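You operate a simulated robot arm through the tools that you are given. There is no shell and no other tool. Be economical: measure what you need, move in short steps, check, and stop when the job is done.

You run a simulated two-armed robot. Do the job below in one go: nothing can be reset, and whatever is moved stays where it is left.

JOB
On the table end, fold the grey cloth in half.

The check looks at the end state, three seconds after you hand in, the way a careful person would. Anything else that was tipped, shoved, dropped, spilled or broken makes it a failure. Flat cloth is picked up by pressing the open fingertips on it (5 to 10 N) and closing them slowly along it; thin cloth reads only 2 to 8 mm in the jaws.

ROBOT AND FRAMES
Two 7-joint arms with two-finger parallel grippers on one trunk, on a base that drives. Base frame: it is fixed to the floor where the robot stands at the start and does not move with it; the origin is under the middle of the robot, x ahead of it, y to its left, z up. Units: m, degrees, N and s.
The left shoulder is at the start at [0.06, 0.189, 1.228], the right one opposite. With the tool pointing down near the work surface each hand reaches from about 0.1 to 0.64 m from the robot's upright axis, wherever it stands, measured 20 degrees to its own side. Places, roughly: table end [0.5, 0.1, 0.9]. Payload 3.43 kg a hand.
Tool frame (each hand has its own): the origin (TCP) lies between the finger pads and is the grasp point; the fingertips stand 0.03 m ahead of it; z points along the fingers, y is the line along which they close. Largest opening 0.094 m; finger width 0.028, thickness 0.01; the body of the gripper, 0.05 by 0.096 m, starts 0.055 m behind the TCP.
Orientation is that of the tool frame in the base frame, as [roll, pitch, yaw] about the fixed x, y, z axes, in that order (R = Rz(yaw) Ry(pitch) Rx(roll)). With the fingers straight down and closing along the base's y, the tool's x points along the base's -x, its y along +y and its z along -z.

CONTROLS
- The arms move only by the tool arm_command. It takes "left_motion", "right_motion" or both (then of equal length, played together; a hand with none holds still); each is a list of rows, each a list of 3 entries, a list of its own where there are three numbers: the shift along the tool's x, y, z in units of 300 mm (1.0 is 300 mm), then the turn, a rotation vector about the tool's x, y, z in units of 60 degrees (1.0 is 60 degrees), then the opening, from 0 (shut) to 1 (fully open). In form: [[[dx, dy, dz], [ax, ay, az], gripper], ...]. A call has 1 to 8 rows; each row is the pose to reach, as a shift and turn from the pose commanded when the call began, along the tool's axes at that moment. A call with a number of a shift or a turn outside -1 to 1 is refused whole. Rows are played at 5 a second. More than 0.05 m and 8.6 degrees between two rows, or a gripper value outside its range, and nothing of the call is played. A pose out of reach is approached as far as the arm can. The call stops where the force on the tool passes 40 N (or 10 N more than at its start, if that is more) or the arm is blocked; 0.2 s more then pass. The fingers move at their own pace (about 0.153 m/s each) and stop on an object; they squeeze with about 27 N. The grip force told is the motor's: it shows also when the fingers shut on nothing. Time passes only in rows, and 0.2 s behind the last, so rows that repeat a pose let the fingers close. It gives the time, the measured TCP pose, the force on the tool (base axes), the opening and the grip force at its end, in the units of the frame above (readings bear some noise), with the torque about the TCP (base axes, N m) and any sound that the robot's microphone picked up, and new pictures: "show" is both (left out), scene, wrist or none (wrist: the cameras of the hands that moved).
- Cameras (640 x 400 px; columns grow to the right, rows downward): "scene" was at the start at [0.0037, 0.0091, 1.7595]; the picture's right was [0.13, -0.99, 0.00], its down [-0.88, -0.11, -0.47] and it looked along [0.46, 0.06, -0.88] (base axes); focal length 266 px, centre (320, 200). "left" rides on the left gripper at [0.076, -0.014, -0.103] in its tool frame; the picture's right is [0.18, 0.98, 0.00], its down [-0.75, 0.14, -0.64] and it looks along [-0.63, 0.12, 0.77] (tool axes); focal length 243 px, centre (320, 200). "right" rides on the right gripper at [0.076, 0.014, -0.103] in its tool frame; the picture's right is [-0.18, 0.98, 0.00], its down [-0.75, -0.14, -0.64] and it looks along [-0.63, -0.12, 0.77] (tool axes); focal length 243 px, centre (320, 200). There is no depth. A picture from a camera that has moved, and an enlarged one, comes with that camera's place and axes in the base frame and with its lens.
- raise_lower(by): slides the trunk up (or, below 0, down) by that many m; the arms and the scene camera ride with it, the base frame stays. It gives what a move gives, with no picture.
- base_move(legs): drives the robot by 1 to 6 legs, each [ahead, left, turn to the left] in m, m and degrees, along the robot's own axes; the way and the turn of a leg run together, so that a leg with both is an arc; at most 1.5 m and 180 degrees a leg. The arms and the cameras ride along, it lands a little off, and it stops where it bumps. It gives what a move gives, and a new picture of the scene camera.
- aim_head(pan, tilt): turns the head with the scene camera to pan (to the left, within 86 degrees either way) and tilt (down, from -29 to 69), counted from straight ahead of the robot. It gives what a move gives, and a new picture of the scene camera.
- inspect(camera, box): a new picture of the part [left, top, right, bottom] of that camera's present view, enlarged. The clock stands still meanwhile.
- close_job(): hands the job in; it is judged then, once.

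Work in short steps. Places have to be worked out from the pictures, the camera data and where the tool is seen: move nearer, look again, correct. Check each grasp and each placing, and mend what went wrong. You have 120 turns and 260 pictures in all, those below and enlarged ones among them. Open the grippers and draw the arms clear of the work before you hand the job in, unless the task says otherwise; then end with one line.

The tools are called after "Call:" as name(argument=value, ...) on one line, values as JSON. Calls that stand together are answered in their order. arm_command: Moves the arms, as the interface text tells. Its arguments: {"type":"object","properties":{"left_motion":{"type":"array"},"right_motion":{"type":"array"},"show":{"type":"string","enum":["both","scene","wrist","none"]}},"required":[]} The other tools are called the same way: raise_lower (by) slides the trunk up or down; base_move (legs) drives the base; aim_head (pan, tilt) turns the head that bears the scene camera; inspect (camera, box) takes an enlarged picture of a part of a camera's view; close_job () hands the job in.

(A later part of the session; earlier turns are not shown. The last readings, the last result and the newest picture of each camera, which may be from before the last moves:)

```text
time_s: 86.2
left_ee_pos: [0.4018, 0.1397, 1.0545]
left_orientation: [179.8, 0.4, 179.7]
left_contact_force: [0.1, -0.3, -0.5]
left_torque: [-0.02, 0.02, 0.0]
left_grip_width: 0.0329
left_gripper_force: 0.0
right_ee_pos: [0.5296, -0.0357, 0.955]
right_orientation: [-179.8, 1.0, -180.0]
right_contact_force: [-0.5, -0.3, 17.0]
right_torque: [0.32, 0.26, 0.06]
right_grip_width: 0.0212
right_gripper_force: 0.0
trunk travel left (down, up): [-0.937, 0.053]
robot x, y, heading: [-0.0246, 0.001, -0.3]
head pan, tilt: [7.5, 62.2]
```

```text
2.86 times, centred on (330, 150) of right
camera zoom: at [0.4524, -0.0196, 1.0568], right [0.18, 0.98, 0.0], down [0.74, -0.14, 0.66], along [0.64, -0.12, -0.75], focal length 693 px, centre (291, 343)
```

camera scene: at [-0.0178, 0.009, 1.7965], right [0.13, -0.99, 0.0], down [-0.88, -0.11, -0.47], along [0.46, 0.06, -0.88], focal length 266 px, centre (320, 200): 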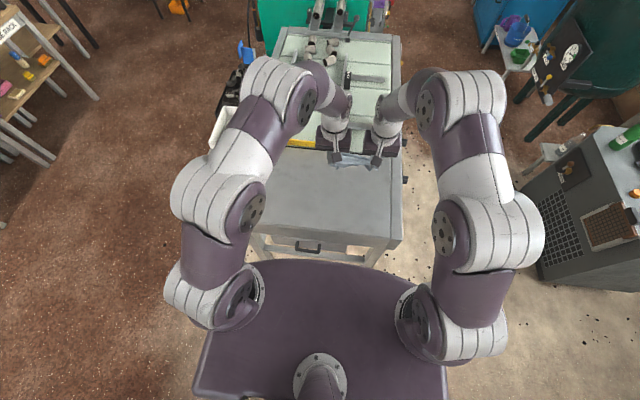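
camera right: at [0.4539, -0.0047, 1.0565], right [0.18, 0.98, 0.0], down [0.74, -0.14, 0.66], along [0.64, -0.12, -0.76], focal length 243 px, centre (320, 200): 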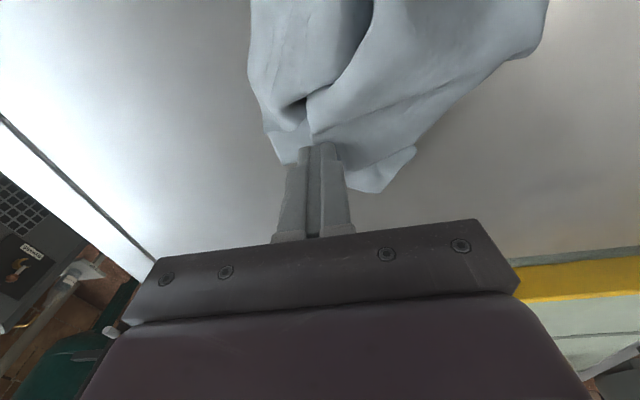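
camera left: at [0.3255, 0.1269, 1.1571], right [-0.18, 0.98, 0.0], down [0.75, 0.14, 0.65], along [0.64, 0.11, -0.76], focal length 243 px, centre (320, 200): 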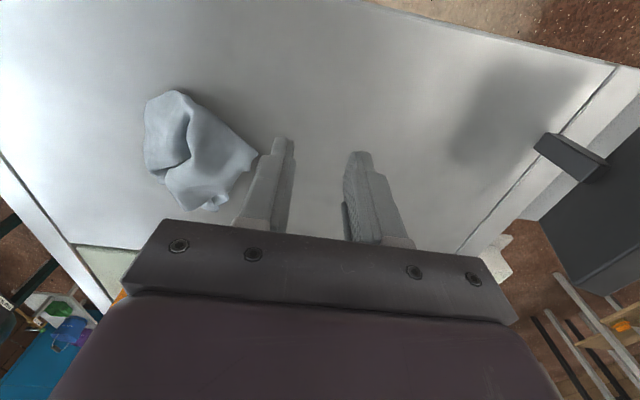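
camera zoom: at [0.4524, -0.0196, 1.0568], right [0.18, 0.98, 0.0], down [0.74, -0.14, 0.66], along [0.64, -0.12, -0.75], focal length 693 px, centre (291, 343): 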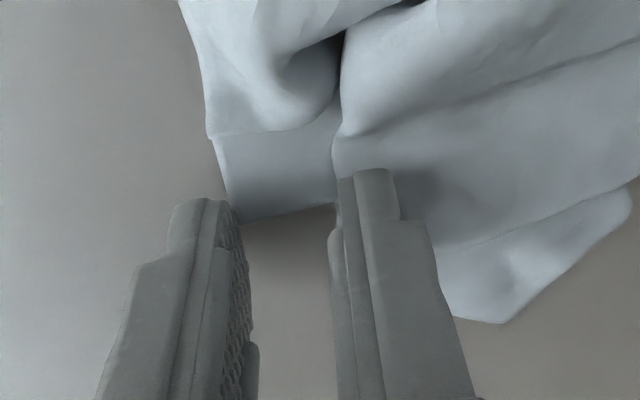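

The flap lies at x 0.512–0.530, y -0.046–-0.024. I move 5 mm nearer with a narrower opening and press, then close.

Call:
arm_command(right_motion=[[[0, 0, -0.03], [0, 0, 0], 0.15], [[0.015, -0.005, -0.03], [0, 0, 0], 0.15], [[0.015, -0.005, -0.012], [0, 0, 0], 0.15], [[0.015, -0.005, -0.001], [0, 0, 0], 0.15], [[0.015, -0.005, -0.001], [0, 0, 0], 0.1], [[0.015, -0.005, -0.001], [0, 0, 0], 0.05], [[0.015, -0.005, -0.001], [0, 0, 0], 0.0], [[0.015, -0.005, -0.001], [0, 0, 0], 0.0]], show="none")

Call:
inspect(camera="right", box=[220, 80, 440, 220])

```text
time_s: 88.0
left_ee_pos: [0.4007, 0.1399, 1.0551]
left_orientation: [179.9, 0.4, 179.7]
left_contact_force: [0.1, -0.2, -0.7]
left_torque: [0.0, 0.02, -0.01]
left_grip_width: 0.0327
left_gripper_force: 0.0
right_ee_pos: [0.5244, -0.0372, 0.9555]
right_orientation: [-179.9, 1.0, -180.0]
right_contact_force: [0.9, 2.2, 14.6]
right_torque: [0.13, 0.13, -0.03]
right_grip_width: 0.0
right_gripper_force: 27.1
trunk travel left (down, up): [-0.937, 0.053]
robot x, y, heading: [-0.0235, -0.0002, -0.1]
head pan, tilt: [7.5, 62.2]
```

```text
2.86 times, centred on (330, 150) of right
camera zoom: at [0.4478, -0.0205, 1.0568], right [0.18, 0.98, 0.0], down [0.74, -0.14, 0.66], along [0.64, -0.12, -0.76], focal length 693 px, centre (291, 343)
```

zoom: 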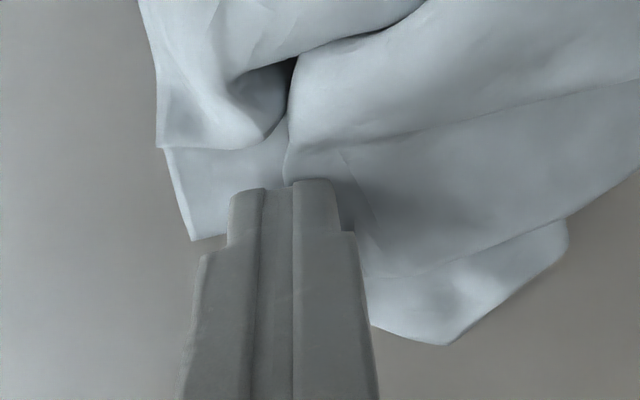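

That flap is too cramped. A better single-layer corner points away from me at (0.567, -0.003), with about 26 mm free depth. I go there with the right hand.

Call:
arm_command(right_motion=[[[0, 0, -0.06], [0, 0, 0], 0.1], [[-0.06, 0.06, -0.1], [0, 0, 0], 0.24], [[-0.127, 0.115, -0.1], [0, 0, 0], 0.24], [[-0.127, 0.115, -0.05], [0, 0, 0], 0.24], [[-0.127, 0.115, 0.0], [0, 0, 0], 0.24], [[-0.127, 0.115, 0.002], [0, 0, 0], 0.24], [[-0.127, 0.115, 0.002], [0, 0, 0], 0.24]], show="none")

Call:
inspect(camera="right", box=[220, 80, 440, 220])

```text
time_s: 89.6
left_ee_pos: [0.4018, 0.1395, 1.0547]
left_orientation: [179.9, 0.3, 179.6]
left_contact_force: [0.0, -0.4, 0.7]
left_torque: [-0.03, -0.01, 0.03]
left_grip_width: 0.0328
left_gripper_force: 0.2
right_ee_pos: [0.5632, -0.0034, 0.9536]
right_orientation: [-179.8, 0.9, -180.0]
right_contact_force: [0.3, -0.3, -0.2]
right_torque: [0.0, -0.01, -0.03]
right_grip_width: 0.0225
right_gripper_force: 0.1
trunk travel left (down, up): [-0.937, 0.053]
robot x, y, heading: [-0.0196, -0.0006, -0.1]
head pan, tilt: [7.5, 62.2]
```

```text
2.86 times, centred on (330, 150) of right
camera zoom: at [0.4851, 0.0126, 1.0556], right [0.18, 0.98, 0.0], down [0.74, -0.14, 0.65], along [0.64, -0.12, -0.76], focal length 693 px, centre (291, 343)
```

zoom: 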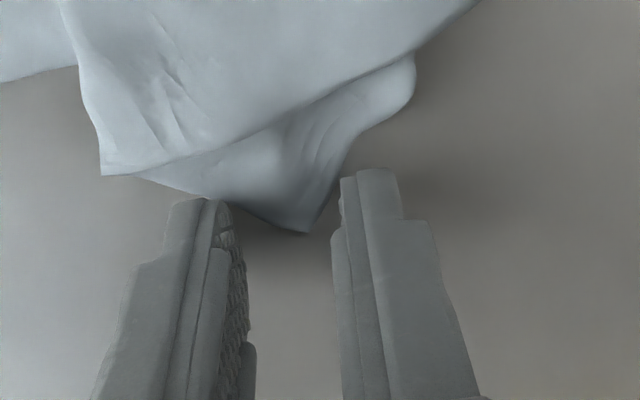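

The corner tip is at (0.566, 0.000), but the fingers stand just outside its edges. I move 12 mm nearer, press and close.

Call:
arm_command(right_motion=[[[0, 0, -0.03], [0, 0, 0], 0.24], [[0.04, 0.003, -0.03], [0, 0, 0], 0.24], [[0.04, 0.003, -0.01], [0, 0, 0], 0.24], [[0.04, 0.003, 0.001], [0, 0, 0], 0.24], [[0.04, 0.003, 0.002], [0, 0, 0], 0.24]], show="none")

Call:
arm_command(right_motion=[[[0, 0, 0], [0, 0, 0], 0.2], [[0, 0, 0], [0, 0, 0], 0.16], [[0, 0, 0], [0, 0, 0], 0.12], [[0, 0, 0], [0, 0, 0], 0.08], [[0, 0, 0], [0, 0, 0], 0.04], [[0, 0, 0], [0, 0, 0], 0.0], [[0, 0, 0], [0, 0, 0], 0.0]], show="none")

Call:
inspect(camera="right", box=[220, 80, 440, 220])

```text
time_s: 90.8
left_ee_pos: [0.4006, 0.1396, 1.0544]
left_orientation: [179.9, 0.3, 179.7]
left_contact_force: [0.2, 0.6, -0.2]
left_torque: [-0.01, -0.03, -0.02]
left_grip_width: 0.033
left_gripper_force: 0.0
right_ee_pos: [0.5507, -0.0002, 0.9541]
right_orientation: [-179.8, 0.9, -179.8]
right_contact_force: [-0.4, -0.5, 8.3]
right_torque: [-0.15, 0.11, -0.04]
right_grip_width: 0.0227
right_gripper_force: 0.3
trunk travel left (down, up): [-0.937, 0.053]
robot x, y, heading: [-0.0203, -0.001, 0.1]
head pan, tilt: [7.5, 62.2]
```

```text
time_s: 92.4
left_ee_pos: [0.4001, 0.1394, 1.0551]
left_orientation: [179.8, 0.4, 179.7]
left_contact_force: [-0.2, 0.2, -0.1]
left_torque: [0.01, 0.02, -0.01]
left_grip_width: 0.0332
left_gripper_force: 0.1
right_ee_pos: [0.5501, -0.0012, 0.9541]
right_orientation: [-179.8, 0.9, 179.9]
right_contact_force: [1.4, -0.6, 14.5]
right_torque: [-0.18, 0.14, 0.06]
right_grip_width: 0.0021
right_gripper_force: 27.1
trunk travel left (down, up): [-0.937, 0.053]
robot x, y, heading: [-0.024, 0.0, 0.2]
head pan, tilt: [7.5, 62.2]
```

```text
2.86 times, centred on (330, 150) of right
camera zoom: at [0.4733, 0.014, 1.0556], right [0.18, 0.98, 0.0], down [0.74, -0.14, 0.65], along [0.64, -0.12, -0.76], focal length 693 px, centre (291, 343)
```

zoom: 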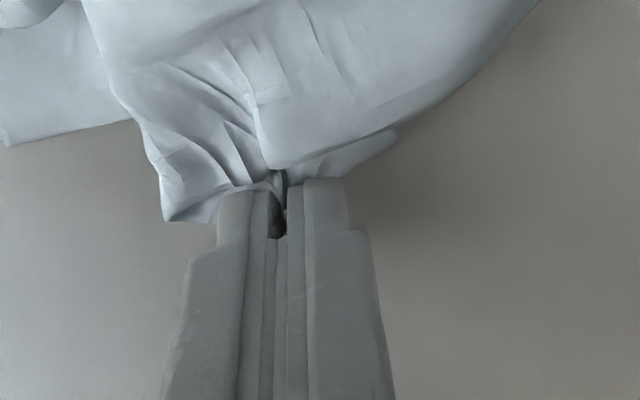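

Single-layer corner gripped (2.1 mm). I lift it high to let the cloth hang free.

Call:
arm_command(right_motion=[[[0, 0, -0.1], [0, 0, 0], 0], [[0, 0, -0.22], [0, 0, 0], 0], [[0.03, 0, -0.34], [0, 0, 0], 0], [[0.06, 0, -0.46], [0, 0, 0], 0], [[0.09, 0, -0.58], [0, 0, 0], 0], [[0.12, 0, -0.7], [0, 0, 0], 0], [[0.15, 0, -0.8], [0, 0, 0], 0], [[0.15, 0, -0.8], [0, 0, 0], 0]], show="none")

Call:
inspect(camera="scene", box=[280, 90, 420, 220])

Call:
inspect(camera="left", box=[0, 0, 320, 240])

Call:
inspect(camera="right", box=[160, 0, 480, 200])

```text
time_s: 94.2
left_ee_pos: [0.403, 0.1394, 1.0552]
left_orientation: [179.9, 0.3, 179.7]
left_contact_force: [-1.1, -0.1, -0.4]
left_torque: [0.01, -0.02, 0.0]
left_grip_width: 0.0331
left_gripper_force: 0.0
right_ee_pos: [0.5022, 0.0, 1.1928]
right_orientation: [-179.8, 0.8, -179.9]
right_contact_force: [-0.6, 0.2, 0.0]
right_torque: [0.01, -0.01, -0.02]
right_grip_width: 0.0021
right_gripper_force: 26.5
trunk travel left (down, up): [-0.937, 0.053]
robot x, y, heading: [-0.0227, -0.0006, -0.1]
head pan, tilt: [7.5, 62.2]
```

```text
3.08 times, centred on (350, 155) of scene
camera zoom: at [-0.0175, 0.0092, 1.7965], right [0.13, -0.99, 0.0], down [-0.88, -0.11, -0.47], along [0.46, 0.06, -0.88], focal length 818 px, centre (228, 338)
```

zoom: 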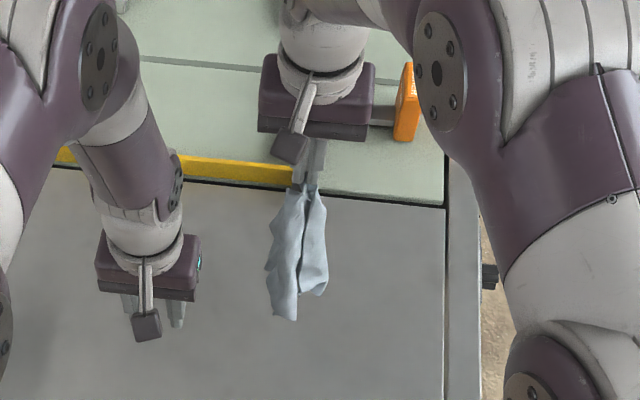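

```text
1.67 times, centred on (160, 120) of left
camera zoom: at [0.3257, 0.1255, 1.1569], right [-0.18, 0.98, 0.0], down [0.75, 0.14, 0.65], along [0.64, 0.12, -0.76], focal length 404 px, centre (587, 333)
```

zoom: 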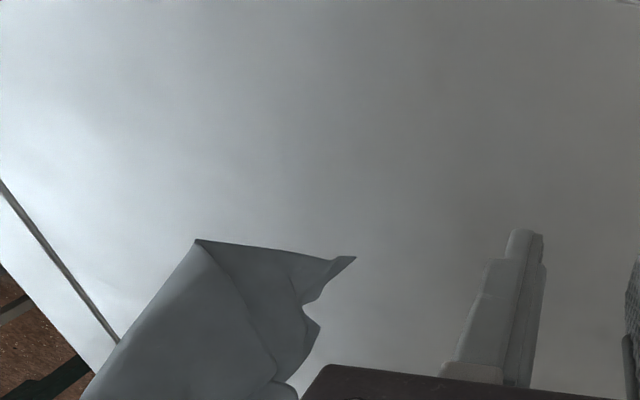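

```text
2.00 times, centred on (320, 100) of right
camera zoom: at [0.4251, 0.0151, 1.2941], right [0.18, 0.98, 0.0], down [0.74, -0.14, 0.65], along [0.64, -0.12, -0.76], focal length 485 px, centre (320, 400)
```

zoom: 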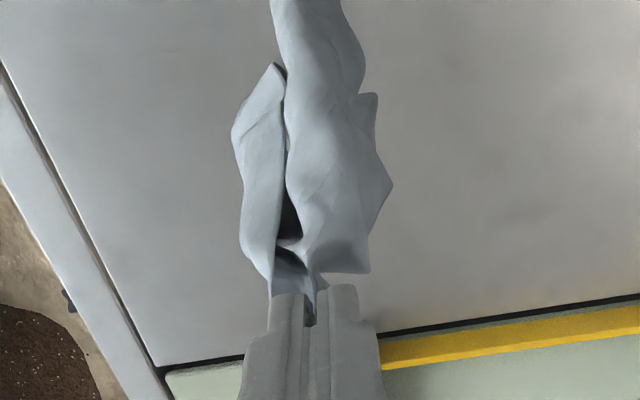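

It now hangs well opened from one corner. I lay it down by lowering while drawing the hand to the right, with the left hand out of the way.

Call:
arm_command(left_motion=[[[0, 0.08, -0.05], [0, 0, 0], 0.35], [[0, 0.16, -0.1], [0, 0, 0], 0.35], [[0, 0.24, -0.1], [0, 0, 0], 0.35], [[0, 0.3, -0.1], [0, 0, 0], 0.35], [[0, 0.3, -0.1], [0, 0, 0], 0.35], [[0, 0.3, -0.1], [0, 0, 0], 0.35], [[0, 0.3, -0.1], [0, 0, 0], 0.35], [[0, 0.3, -0.1], [0, 0, 0], 0.35]], right_motion=[[[0, 0.07, -0.05], [0, 0, 0], 0], [[0, 0.14, -0.03], [0, 0, 0], 0], [[0, 0.05, 0.1], [0, 0, 0], 0], [[0, -0.05, 0.22], [0, 0, 0], 0], [[0, -0.15, 0.34], [0, 0, 0], 0], [[0, -0.25, 0.46], [0, 0, 0], 0], [[0, -0.35, 0.57], [0, 0, 0], 0], [[0, -0.44, 0.67], [0, 0, 0], 0]], show="none")

Call:
arm_command(right_motion=[[[0, -0.05, 0.07], [0, 0, 0], 0], [[0, -0.1, 0.1], [0, 0, 0], 0], [[0, -0.13, 0.1], [0, 0, 0], 0]], show="none")

Call:
inspect(camera="scene", box=[290, 135, 430, 235])

Call:
inspect(camera="right", box=[220, 0, 640, 220])

```text
time_s: 96.0
left_ee_pos: [0.4036, 0.2289, 1.0841]
left_orientation: [180.0, 0.3, 179.7]
left_contact_force: [0.0, -0.2, 0.0]
left_torque: [0.01, 0.02, 0.01]
left_grip_width: 0.0331
left_gripper_force: 0.0
right_ee_pos: [0.508, -0.1357, 0.9896]
right_orientation: [-179.8, 0.8, -179.9]
right_contact_force: [1.2, -0.5, -0.2]
right_torque: [0.06, -0.01, 0.0]
right_grip_width: 0.0016
right_gripper_force: 26.7
trunk travel left (down, up): [-0.937, 0.053]
robot x, y, heading: [-0.0227, -0.0017, -0.1]
head pan, tilt: [7.5, 62.2]
```

```text
time_s: 96.8
left_ee_pos: [0.402, 0.2304, 1.085]
left_orientation: [179.9, 0.3, 179.7]
left_contact_force: [0.4, 1.1, -0.7]
left_torque: [-0.03, 0.02, -0.02]
left_grip_width: 0.0328
left_gripper_force: 0.1
right_ee_pos: [0.5068, -0.1724, 0.9604]
right_orientation: [-179.8, 0.9, -179.8]
right_contact_force: [0.0, 0.3, -0.1]
right_torque: [-0.01, 0.01, 0.0]
right_grip_width: 0.0021
right_gripper_force: 27.3
trunk travel left (down, up): [-0.937, 0.053]
robot x, y, heading: [-0.0239, -0.0002, 0.1]
head pan, tilt: [7.5, 62.2]
```

```text
4.00 times, centred on (360, 185) of scene
camera zoom: at [-0.0186, 0.0095, 1.7965], right [0.13, -0.99, 0.0], down [-0.88, -0.12, -0.47], along [0.46, 0.06, -0.88], focal length 1064 px, centre (160, 260)
```

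zoom: 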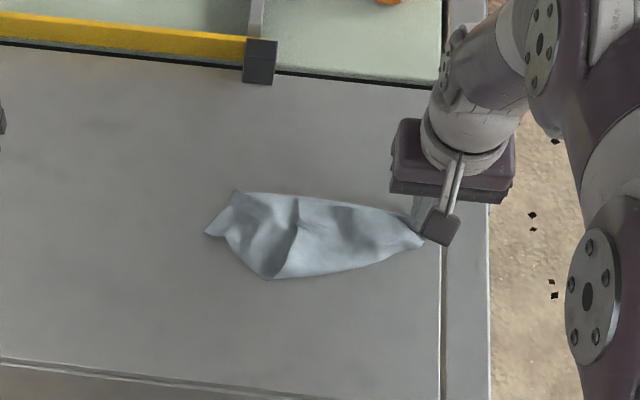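

```text
1.52 times, centred on (430, 110) of right
camera zoom: at [0.4294, -0.1569, 1.0627], right [0.18, 0.98, 0.0], down [0.74, -0.14, 0.65], along [0.64, -0.12, -0.76], focal length 370 px, centre (152, 337)
```

zoom: 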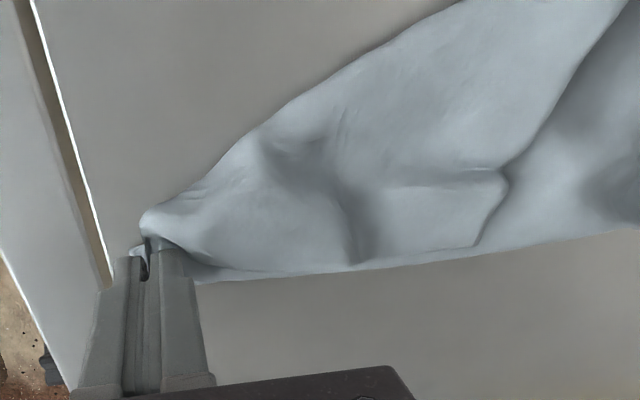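

The cloth lies as a kite. A top-layer corner B is folded over and lies at about (0.517, -0.046), so carrying it towards me should open the cloth. The right hand keeps holding its corner while the left hand approaches B.

Call:
arm_command(left_motion=[[[-0.05, -0.13, 0.0], [0, 0, 0], 0.25], [[-0.1, -0.26, 0.03], [0, 0, 0], 0.25], [[-0.15, -0.39, 0.06], [0, 0, 0], 0.25], [[-0.2, -0.52, 0.09], [0, 0, 0], 0.25], [[-0.25, -0.65, 0.12], [0, 0, 0], 0.25], [[-0.3, -0.78, 0.15], [0, 0, 0], 0.25], [[-0.35, -0.9, 0.18], [0, 0, 0], 0.25], [[-0.363, -0.96, 0.3], [0, 0, 0], 0.25]], show="none")

Call:
inspect(camera="left", box=[160, 40, 480, 240])

```text
time_s: 98.6
left_ee_pos: [0.5125, -0.062, 0.9945]
left_orientation: [179.9, 0.4, 179.6]
left_contact_force: [0.3, 0.2, -0.5]
left_torque: [0.01, 0.0, -0.01]
left_grip_width: 0.0234
left_gripper_force: 0.0
right_ee_pos: [0.5072, -0.1727, 0.9604]
right_orientation: [-179.8, 0.8, 179.9]
right_contact_force: [0.2, -0.7, 0.6]
right_torque: [0.02, 0.0, 0.0]
right_grip_width: 0.002
right_gripper_force: 27.2
trunk travel left (down, up): [-0.937, 0.053]
robot x, y, heading: [-0.0207, -0.0002, 0.0]
head pan, tilt: [7.5, 62.2]
```

```text
2.00 times, centred on (320, 140) of left
camera zoom: at [0.435, -0.0758, 1.0978], right [-0.18, 0.98, 0.0], down [0.75, 0.14, 0.65], along [0.64, 0.12, -0.76], focal length 485 px, centre (320, 320)
```

zoom: 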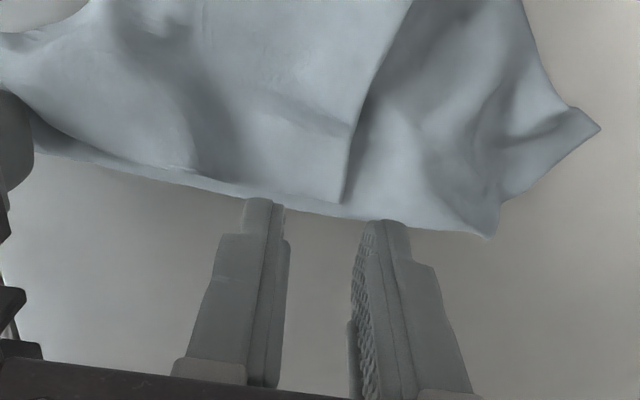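

B is at (0.5185, -0.052), clearly visible. I'll pinch the top layer just inside it at (0.509, -0.066) with minimal pressure, and lower in small steps.

Call:
arm_command(left_motion=[[[0.01, -0.012, 0.06], [0, 0, 0], 0.25], [[0.01, -0.012, 0.11], [0, 0, 0], 0.25], [[0.01, -0.012, 0.122], [0, 0, 0], 0.25], [[0.01, -0.012, 0.126], [0, 0, 0], 0.25], [[0.01, -0.012, 0.126], [0, 0, 0], 0.25]], show="none")

```text
time_s: 99.8
left_ee_pos: [0.5073, -0.0624, 0.9567]
left_orientation: [179.9, 0.4, 179.7]
left_contact_force: [0.5, -0.6, -0.2]
left_torque: [0.0, 0.0, -0.01]
left_grip_width: 0.0232
left_gripper_force: 0.1
right_ee_pos: [0.5079, -0.1727, 0.9602]
right_orientation: [-179.7, 0.8, 180.0]
right_contact_force: [-0.9, -1.3, -0.6]
right_torque: [-0.04, -0.01, -0.02]
right_grip_width: 0.0019
right_gripper_force: 26.4
trunk travel left (down, up): [-0.937, 0.053]
robot x, y, heading: [-0.019, -0.0044, -0.1]
head pan, tilt: [7.5, 62.2]
```

No load yet; I lower 0.8 mm and close slowly.

Call:
arm_command(left_motion=[[[0, -0.008, 0.0025], [0, 0, 0], 0.25], [[0, -0.008, 0.0025], [0, 0, 0], 0.2], [[0, -0.008, 0.0025], [0, 0, 0], 0.15], [[0, -0.008, 0.0025], [0, 0, 0], 0.1], [[0, -0.008, 0.0025], [0, 0, 0], 0.05], [[0, -0.008, 0.0025], [0, 0, 0], 0.0], [[0, -0.008, 0.0025], [0, 0, 0], 0.0]], show="none")

Call:
inspect(camera="left", box=[160, 40, 480, 240])

```text
time_s: 101.4
left_ee_pos: [0.5076, -0.0656, 0.9572]
left_orientation: [179.8, 0.4, 179.7]
left_contact_force: [0.3, 0.0, 0.0]
left_torque: [-0.03, 0.01, -0.02]
left_grip_width: 0.0024
left_gripper_force: 26.7
right_ee_pos: [0.5076, -0.1727, 0.9613]
right_orientation: [-179.8, 0.7, -179.9]
right_contact_force: [0.2, -1.4, -0.5]
right_torque: [0.01, 0.0, -0.02]
right_grip_width: 0.0016
right_gripper_force: 26.6
trunk travel left (down, up): [-0.937, 0.053]
robot x, y, heading: [-0.0195, -0.0015, -0.0]
head pan, tilt: [7.5, 62.2]
```

```text
2.00 times, centred on (320, 140) of left
camera zoom: at [0.4309, -0.0795, 1.0595], right [-0.18, 0.98, 0.0], down [0.75, 0.14, 0.65], along [0.64, 0.12, -0.76], focal length 485 px, centre (320, 320)
```

zoom: 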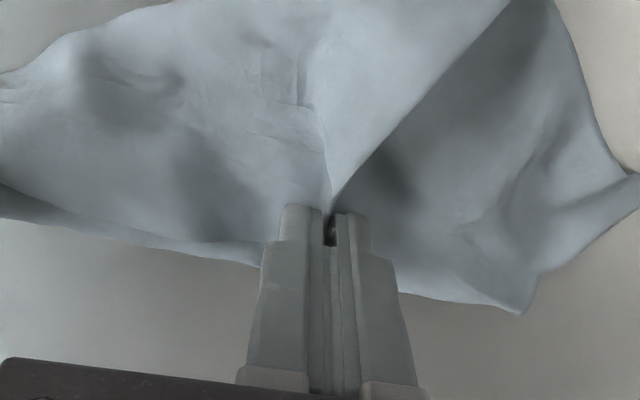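

Only the top layer is pinched (2.4 mm) near B. The hands now hold two adjacent corners, A and B. I lift both together, spreading slightly, so the cloth hangs from that edge fully open.

Call:
arm_command(left_motion=[[[0, 0.01, -0.06], [0, 0, 0], 0], [[0, 0.05, -0.15], [0, 0, 0], 0], [[0, 0.1, -0.25], [0, 0, 0], 0], [[0, 0.15, -0.35], [0, 0, 0], 0], [[0, 0.2, -0.45], [0, 0, 0], 0], [[0, 0.24, -0.55], [0, 0, 0], 0], [[0, 0.26, -0.65], [0, 0, 0], 0], [[0, 0.26, -0.7], [0, 0, 0], 0]], right_motion=[[[0, 0.0, -0.06], [0, 0, 0], 0], [[0, 0.03, -0.15], [0, 0, 0], 0], [[0, 0.07, -0.25], [0, 0, 0], 0], [[0, 0.11, -0.35], [0, 0, 0], 0], [[0, 0.15, -0.45], [0, 0, 0], 0], [[0, 0.18, -0.55], [0, 0, 0], 0], [[0, 0.2, -0.65], [0, 0, 0], 0], [[0, 0.2, -0.7], [0, 0, 0], 0]], show="wrist")

Call:
inspect(camera="scene", box=[280, 100, 420, 220])

```text
time_s: 103.2
left_ee_pos: [0.5052, 0.0133, 1.1655]
left_orientation: [179.9, 0.4, 179.6]
left_contact_force: [-0.9, -3.9, 0.3]
left_torque: [-0.13, 0.01, 0.03]
left_grip_width: 0.002
left_gripper_force: 27.3
right_ee_pos: [0.5015, -0.1109, 1.1722]
right_orientation: [-179.8, 0.8, -179.9]
right_contact_force: [0.8, 3.2, 0.1]
right_torque: [0.1, 0.0, -0.1]
right_grip_width: 0.0021
right_gripper_force: 27.3
trunk travel left (down, up): [-0.937, 0.053]
robot x, y, heading: [-0.0177, 0.0011, -0.1]
head pan, tilt: [7.5, 62.2]
camera right: at [0.4257, -0.0957, 1.2734], right [0.18, 0.98, 0.0], down [0.74, -0.14, 0.65], along [0.64, -0.12, -0.76], focal length 243 px, centre (320, 200)
camera left: at [0.4292, -0.0021, 1.2694], right [-0.18, 0.98, 0.0], down [0.75, 0.14, 0.65], along [0.64, 0.12, -0.76], focal length 243 px, centre (320, 200)
```

right: 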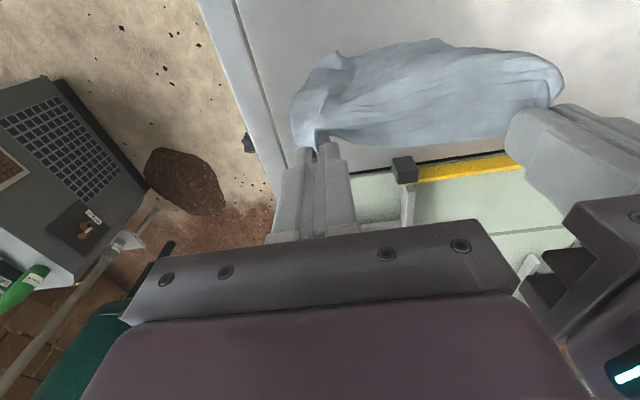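
left: 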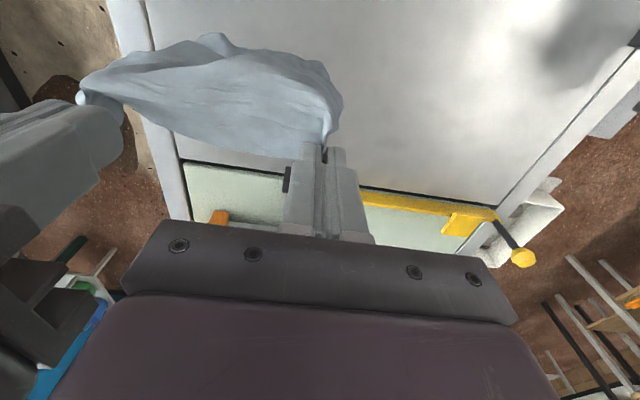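

```text
3.33 times, centred on (350, 160) of scene
camera zoom: at [-0.0185, 0.0089, 1.7965], right [0.13, -0.99, 0.0], down [-0.88, -0.11, -0.47], along [0.46, 0.06, -0.88], focal length 886 px, centre (220, 333)
```

zoom: 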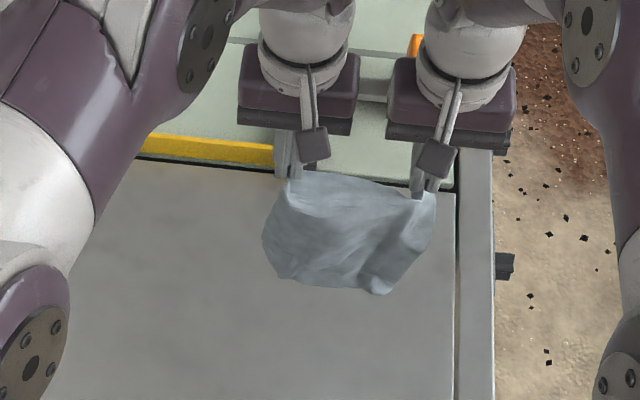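

Excellent: the cloth now hangs fully open from its edge A–B. I'll set the lower edge down on the far side, lay half of it towards me, then bring the held edge back over it. In that direction the pinched strips end up lying the right way. First I move out and lower until the bottom edge touches.

Call:
arm_command(left_motion=[[[-0.035, -0.003, 0.0], [0, 0, 0], 0], [[-0.07, -0.003, 0.03], [0, 0, 0], 0], [[-0.105, -0.003, 0.08], [0, 0, 0], 0], [[-0.133, -0.003, 0.13], [0, 0, 0], 0], [[-0.133, -0.003, 0.148], [0, 0, 0], 0], [[-0.133, -0.003, 0.148], [0, 0, 0], 0]], right_motion=[[[-0.037, 0.003, 0.0], [0, 0, 0], 0], [[-0.075, 0.003, 0.04], [0, 0, 0], 0], [[-0.11, 0.003, 0.1], [0, 0, 0], 0], [[-0.145, 0.003, 0.15], [0, 0, 0], 0], [[-0.145, 0.003, 0.17], [0, 0, 0], 0], [[-0.145, 0.003, 0.17], [0, 0, 0], 0]], show="wrist")

Call:
inspect(camera="scene", box=[280, 100, 420, 220])

```text
time_s: 104.6
left_ee_pos: [0.5466, 0.0107, 1.123]
left_orientation: [180.0, 0.4, 179.7]
left_contact_force: [0.4, -2.2, -0.9]
left_torque: [-0.06, -0.02, 0.04]
left_grip_width: 0.0021
left_gripper_force: 26.9
right_ee_pos: [0.5464, -0.1107, 1.121]
right_orientation: [-179.8, 0.8, 179.9]
right_contact_force: [0.8, 2.2, 0.2]
right_torque: [0.07, -0.01, -0.03]
right_grip_width: 0.0018
right_gripper_force: 26.6
trunk travel left (down, up): [-0.937, 0.053]
robot x, y, heading: [-0.0265, 0.0011, 0.3]
head pan, tilt: [7.5, 62.2]
camera right: at [0.4702, -0.0947, 1.2227], right [0.18, 0.98, 0.0], down [0.74, -0.14, 0.65], along [0.64, -0.12, -0.76], focal length 243 px, centre (320, 200)
camera left: at [0.4699, -0.0028, 1.2253], right [-0.18, 0.98, 0.0], down [0.75, 0.14, 0.65], along [0.64, 0.12, -0.76], focal length 243 px, centre (320, 200)
```

right: 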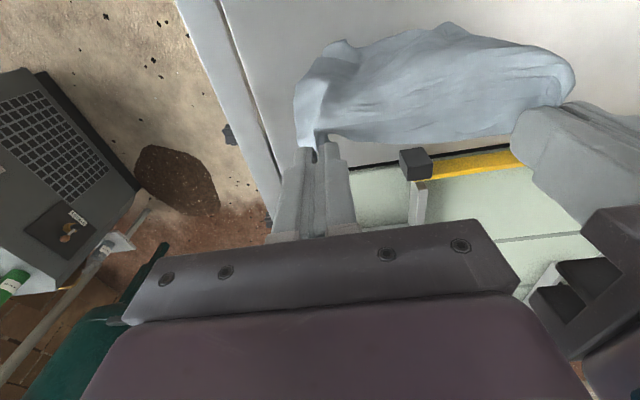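
left: 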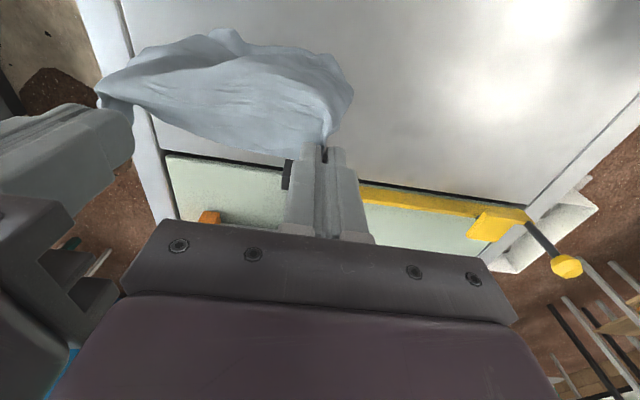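

```text
3.33 times, centred on (350, 160) of scene
camera zoom: at [-0.0184, 0.0091, 1.7965], right [0.13, -0.99, 0.0], down [-0.88, -0.11, -0.47], along [0.46, 0.06, -0.88], focal length 886 px, centre (220, 333)
```

zoom: 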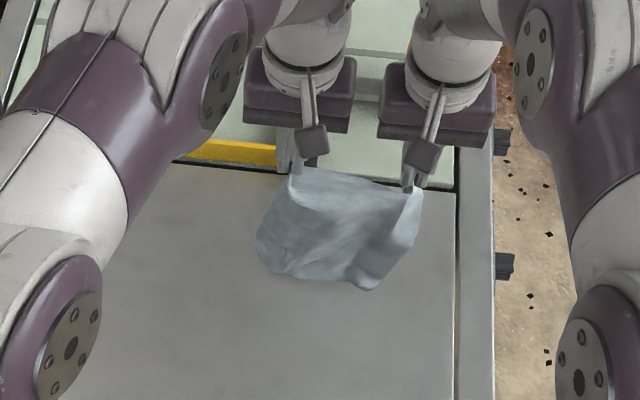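

The bottom edge is touching at x≈0.52–0.56. I now draw both hands towards me while lowering, laying the lower half on the table.

Call:
arm_command(left_motion=[[[0.07, 0, 0.03], [0, 0, 0], 0], [[0.14, 0, 0.07], [0, 0, 0], 0], [[0.21, 0, 0.12], [0, 0, 0], 0], [[0.27, 0, 0.18], [0, 0, 0], 0], [[0.32, 0, 0.23], [0, 0, 0], 0], [[0.338, 0, 0.27], [0, 0, 0], 0], [[0.338, 0, 0.27], [0, 0, 0], 0]], right_motion=[[[0.07, 0, 0.03], [0, 0, 0], 0], [[0.14, 0, 0.07], [0, 0, 0], 0], [[0.21, 0, 0.12], [0, 0, 0], 0], [[0.27, 0, 0.18], [0, 0, 0], 0], [[0.32, 0, 0.23], [0, 0, 0], 0], [[0.338, 0, 0.27], [0, 0, 0], 0], [[0.338, 0, 0.27], [0, 0, 0], 0]], show="wrist")

Call:
inspect(camera="scene", box=[280, 120, 420, 240])

```text
time_s: 106.2
left_ee_pos: [0.446, 0.0116, 1.0414]
left_orientation: [179.9, 0.3, 179.8]
left_contact_force: [0.0, -4.0, -0.9]
left_torque: [-0.13, -0.02, 0.01]
left_grip_width: 0.0021
left_gripper_force: 27.0
right_ee_pos: [0.448, -0.1114, 1.0383]
right_orientation: [-179.8, 0.9, -179.8]
right_contact_force: [0.7, 3.6, 0.2]
right_torque: [0.09, 0.0, -0.1]
right_grip_width: 0.002
right_gripper_force: 26.9
trunk travel left (down, up): [-0.937, 0.053]
robot x, y, heading: [-0.0227, -0.002, 0.1]
head pan, tilt: [7.5, 62.2]
camera right: at [0.3704, -0.0958, 1.1403], right [0.18, 0.98, 0.0], down [0.74, -0.14, 0.65], along [0.64, -0.12, -0.76], focal length 243 px, centre (320, 200)
camera left: at [0.3697, -0.0026, 1.1436], right [-0.18, 0.98, 0.0], down [0.75, 0.14, 0.65], along [0.64, 0.12, -0.76], focal length 243 px, centre (320, 200)
```

right: 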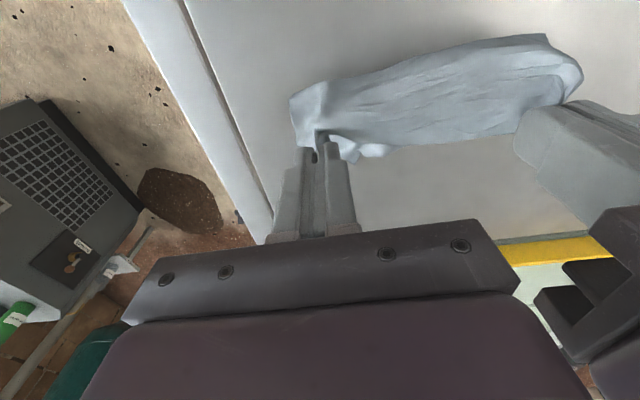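
left: 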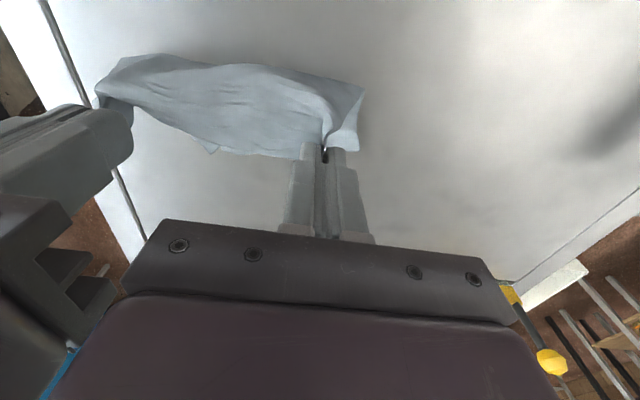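

```text
3.33 times, centred on (350, 180) of scene
camera zoom: at [-0.0182, 0.0091, 1.7965], right [0.13, -0.99, 0.0], down [-0.88, -0.11, -0.47], along [0.46, 0.06, -0.88], focal length 886 px, centre (220, 267)
```

zoom: 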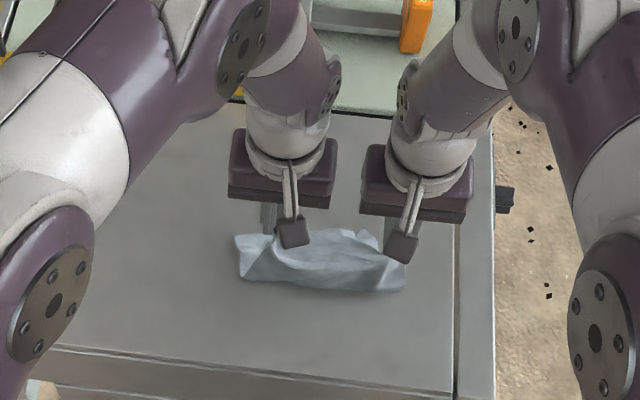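

The lower part lies on the table: the free edge is at about D (0.483, 0.055) to C (0.51, -0.09), with the belly at x≈0.42. Now I bring the held edge back away from me and down onto that free edge, shifting about 20 mm to the left to match.

Call:
arm_command(left_motion=[[[-0.07, 0.02, 0.03], [0, 0, 0], 0], [[-0.13, 0.045, 0.1], [0, 0, 0], 0], [[-0.13, 0.065, 0.18], [0, 0, 0], 0], [[-0.11, 0.07, 0.25], [0, 0, 0], 0], [[-0.1, 0.07, 0.265], [0, 0, 0], 0]], right_motion=[[[-0.1, 0.02, 0.03], [0, 0, 0], 0], [[-0.18, 0.045, 0.1], [0, 0, 0], 0], [[-0.2, 0.065, 0.18], [0, 0, 0], 0], [[-0.18, 0.07, 0.24], [0, 0, 0], 0], [[-0.175, 0.07, 0.255], [0, 0, 0], 0]], show="wrist")

Call:
inspect(camera="scene", box=[280, 120, 420, 240])

```text
time_s: 107.4
left_ee_pos: [0.4768, 0.0332, 0.9616]
left_orientation: [180.0, 0.5, 179.7]
left_contact_force: [0.3, -4.4, 0.0]
left_torque: [-0.17, -0.04, 0.02]
left_grip_width: 0.0024
left_gripper_force: 27.3
right_ee_pos: [0.5025, -0.0894, 0.9635]
right_orientation: [-179.8, 0.8, 179.9]
right_contact_force: [-0.2, 3.0, 0.1]
right_torque: [0.13, -0.01, -0.08]
right_grip_width: 0.0022
right_gripper_force: 26.8
trunk travel left (down, up): [-0.937, 0.053]
robot x, y, heading: [-0.0249, 0.0001, -0.1]
head pan, tilt: [7.5, 62.2]
camera right: at [0.4244, -0.0746, 1.0644], right [0.18, 0.98, 0.0], down [0.74, -0.14, 0.65], along [0.64, -0.12, -0.76], focal length 243 px, centre (320, 200)
camera left: at [0.4001, 0.0186, 1.064], right [-0.18, 0.98, 0.0], down [0.75, 0.14, 0.65], along [0.64, 0.12, -0.76], focal length 243 px, centre (320, 200)
```

right: 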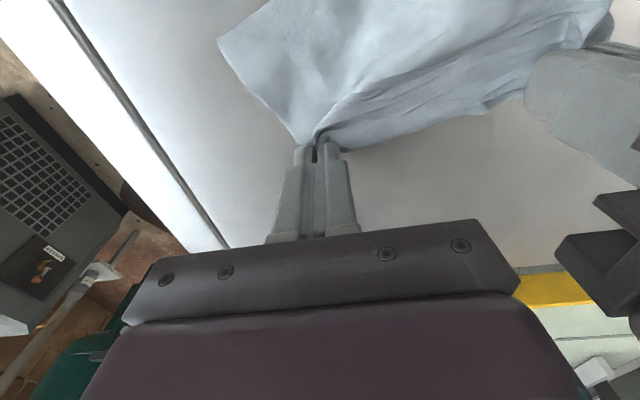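
left: 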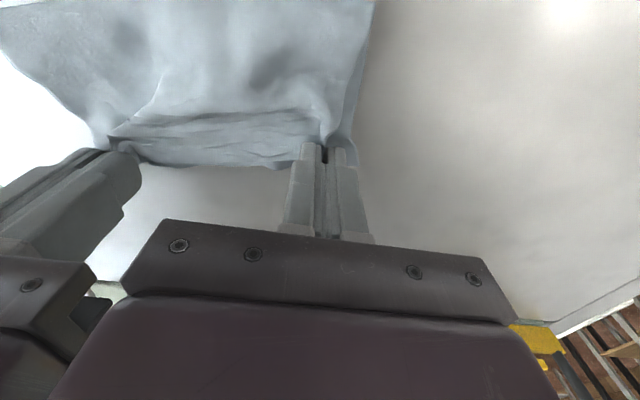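

```text
3.33 times, centred on (350, 180) of scene
camera zoom: at [-0.0177, 0.009, 1.7965], right [0.13, -0.99, 0.0], down [-0.88, -0.11, -0.47], along [0.46, 0.06, -0.88], focal length 886 px, centre (220, 267)
```

zoom: 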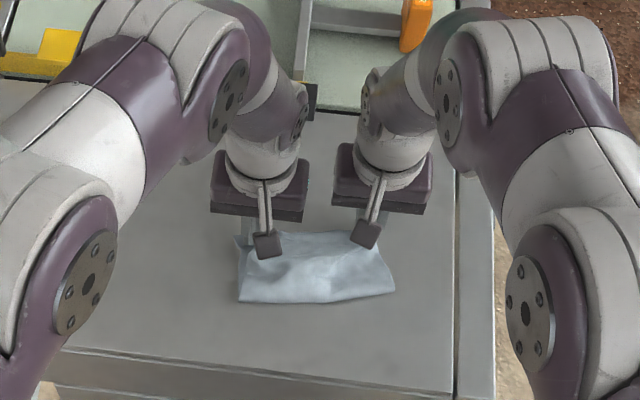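

This looks like a neat folded rectangle, with the fold near me and the edges together on the far side. I lower the last few mm, release slowly and lift straight up.

Call:
arm_command(left_motion=[[[0, -0.004, 0.012], [0, 0, 0], 0], [[0, -0.004, 0.016], [0, 0, 0], 0.05], [[0, -0.004, 0.016], [0, 0, 0], 0.1], [[0, -0.004, 0.016], [0, 0, 0], 0.16], [[0, -0.004, 0.016], [0, 0, 0], 0.22], [[0, -0.004, -0.03], [0, 0, 0], 0.22], [[0, -0.004, -0.13], [0, 0, 0], 0.22], [[0, -0.004, -0.25], [0, 0, 0], 0.22]], right_motion=[[[0, 0.004, 0.015], [0, 0, 0], 0], [[0, 0.004, 0.022], [0, 0, 0], 0.05], [[0, 0.004, 0.022], [0, 0, 0], 0.1], [[0, 0.004, 0.022], [0, 0, 0], 0.16], [[0, 0.004, 0.022], [0, 0, 0], 0.22], [[0, 0.004, -0.03], [0, 0, 0], 0.22], [[0, 0.004, -0.13], [0, 0, 0], 0.22], [[0, 0.004, -0.25], [0, 0, 0], 0.22]], show="none")

Call:
arm_command(left_motion=[[[0, 0.1, -0.05], [0, 0, 0], 0.25], [[0, 0.22, -0.08], [0, 0, 0], 0.25], [[0, 0.34, -0.08], [0, 0, 0], 0.25], [[0, 0.46, -0.08], [0, 0, 0], 0.25]], right_motion=[[[0, -0.1, -0.05], [0, 0, 0], 0.25], [[0, -0.22, -0.08], [0, 0, 0], 0.25], [[0, -0.34, -0.08], [0, 0, 0], 0.25], [[0, -0.42, -0.08], [0, 0, 0], 0.25]], show="none")

Call:
inspect(camera="scene", box=[300, 155, 400, 230])

Call:
inspect(camera="right", box=[300, 0, 640, 200])

Call:
inspect(camera="left", box=[0, 0, 320, 200])

```text
time_s: 109.2
left_ee_pos: [0.4738, 0.0315, 1.0363]
left_orientation: [179.9, 0.3, 179.8]
left_contact_force: [-0.1, -0.5, -0.2]
left_torque: [-0.04, -0.02, 0.01]
left_grip_width: 0.0209
left_gripper_force: 0.1
right_ee_pos: [0.4991, -0.0888, 1.0395]
right_orientation: [-179.8, 0.9, -179.9]
right_contact_force: [-0.4, -0.5, 0.5]
right_torque: [-0.01, -0.02, 0.01]
right_grip_width: 0.0205
right_gripper_force: 0.1
trunk travel left (down, up): [-0.937, 0.053]
robot x, y, heading: [-0.0206, -0.0015, 0.0]
head pan, tilt: [7.5, 62.2]
```

```text
time_s: 110.2
left_ee_pos: [0.4754, 0.1707, 1.0612]
left_orientation: [-180.0, 0.3, 179.7]
left_contact_force: [-0.5, 0.0, 0.3]
left_torque: [0.01, 0.01, 0.0]
left_grip_width: 0.0234
left_gripper_force: 0.0
right_ee_pos: [0.4999, -0.2127, 1.0633]
right_orientation: [-179.8, 0.8, -179.9]
right_contact_force: [-0.3, 0.4, 0.2]
right_torque: [-0.02, 0.0, -0.01]
right_grip_width: 0.0237
right_gripper_force: 0.1
trunk travel left (down, up): [-0.937, 0.053]
robot x, y, heading: [-0.0214, -0.0006, 0.1]
head pan, tilt: [7.5, 62.2]
```

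```text
5.33 times, centred on (350, 192) of scene
camera zoom: at [-0.0182, 0.0098, 1.7965], right [0.13, -0.99, 0.0], down [-0.88, -0.12, -0.47], along [0.46, 0.06, -0.88], focal length 1418 px, centre (160, 240)
```

zoom: 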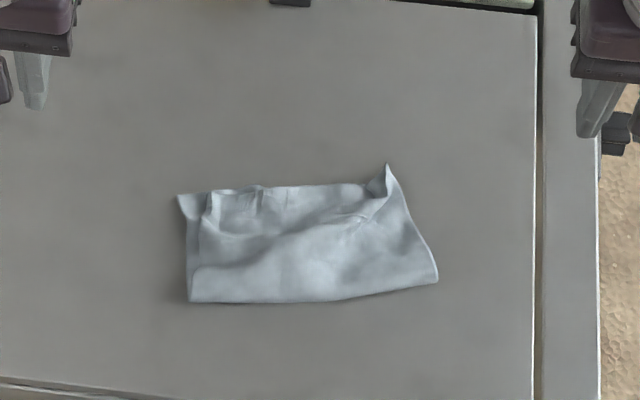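

```text
1.88 times, centred on (470, 100) of right
camera zoom: at [0.4222, -0.198, 1.1645], right [0.18, 0.98, 0.0], down [0.74, -0.14, 0.65], along [0.64, -0.12, -0.76], focal length 457 px, centre (38, 388)
```

zoom: 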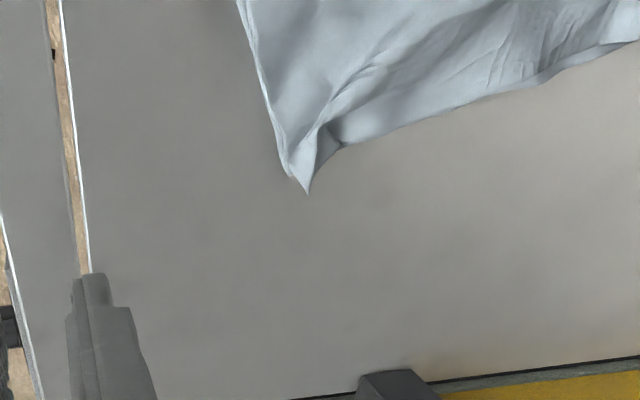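

```text
2.00 times, centred on (160, 100) of left
camera zoom: at [0.3992, 0.1562, 1.1639], right [-0.18, 0.98, 0.0], down [0.75, 0.14, 0.65], along [0.64, 0.12, -0.76], focal length 485 px, centre (640, 400)
```

zoom: 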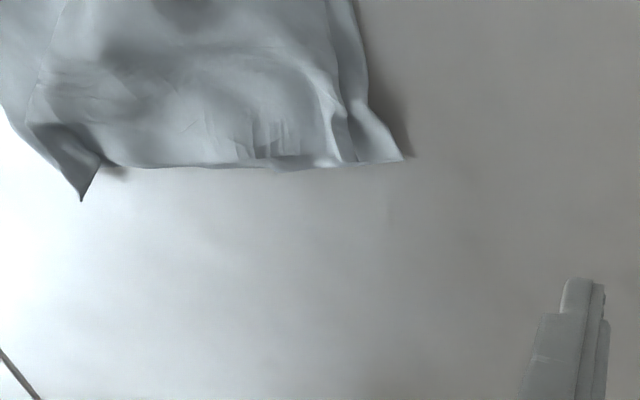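

Very good: the far edges lie together and the cloth is folded in half, with slight wrinkles and one raised corner tip on the right. I pat it down with open fingertips, pressing straight down only.

Call:
arm_command(left_motion=[[[0, -0.13, 0.0], [0, 0, 0], 0.4], [[0, -0.26, 0.0], [0, 0, 0], 0.4], [[0, -0.39, 0.05], [0, 0, 0], 0.4], [[0, -0.49, 0.12], [0, 0, 0], 0.4], [[0, -0.49, 0.25], [0, 0, 0], 0.4], [[0, -0.49, 0.33], [0, 0, 0], 0.4], [[0, -0.49, 0.347], [0, 0, 0], 0.4], [[0, -0.49, 0.35], [0, 0, 0], 0.4]], right_motion=[[[0, 0.11, 0.0], [0, 0, 0], 0.4], [[0, 0.22, 0.0], [0, 0, 0], 0.4], [[0, 0.33, 0.05], [0, 0, 0], 0.4], [[0, 0.42, 0.12], [0, 0, 0], 0.4], [[0, 0.42, 0.25], [0, 0, 0], 0.4], [[0, 0.42, 0.335], [0, 0, 0], 0.4], [[0, 0.42, 0.353], [0, 0, 0], 0.4], [[0, 0.42, 0.357], [0, 0, 0], 0.4]], show="none")

```text
time_s: 112.0
left_ee_pos: [0.476, 0.0215, 0.9556]
left_orientation: [179.9, 0.4, 179.6]
left_contact_force: [-0.2, 0.5, -0.5]
left_torque: [0.0, 0.01, -0.02]
left_grip_width: 0.0375
left_gripper_force: 0.1
right_ee_pos: [0.5003, -0.0899, 0.9549]
right_orientation: [-179.8, 1.0, -180.0]
right_contact_force: [-0.7, 0.1, 2.6]
right_torque: [0.07, 0.07, 0.03]
right_grip_width: 0.0374
right_gripper_force: 0.2
trunk travel left (down, up): [-0.937, 0.053]
robot x, y, heading: [-0.0243, 0.0019, -0.3]
head pan, tilt: [7.5, 62.2]
```

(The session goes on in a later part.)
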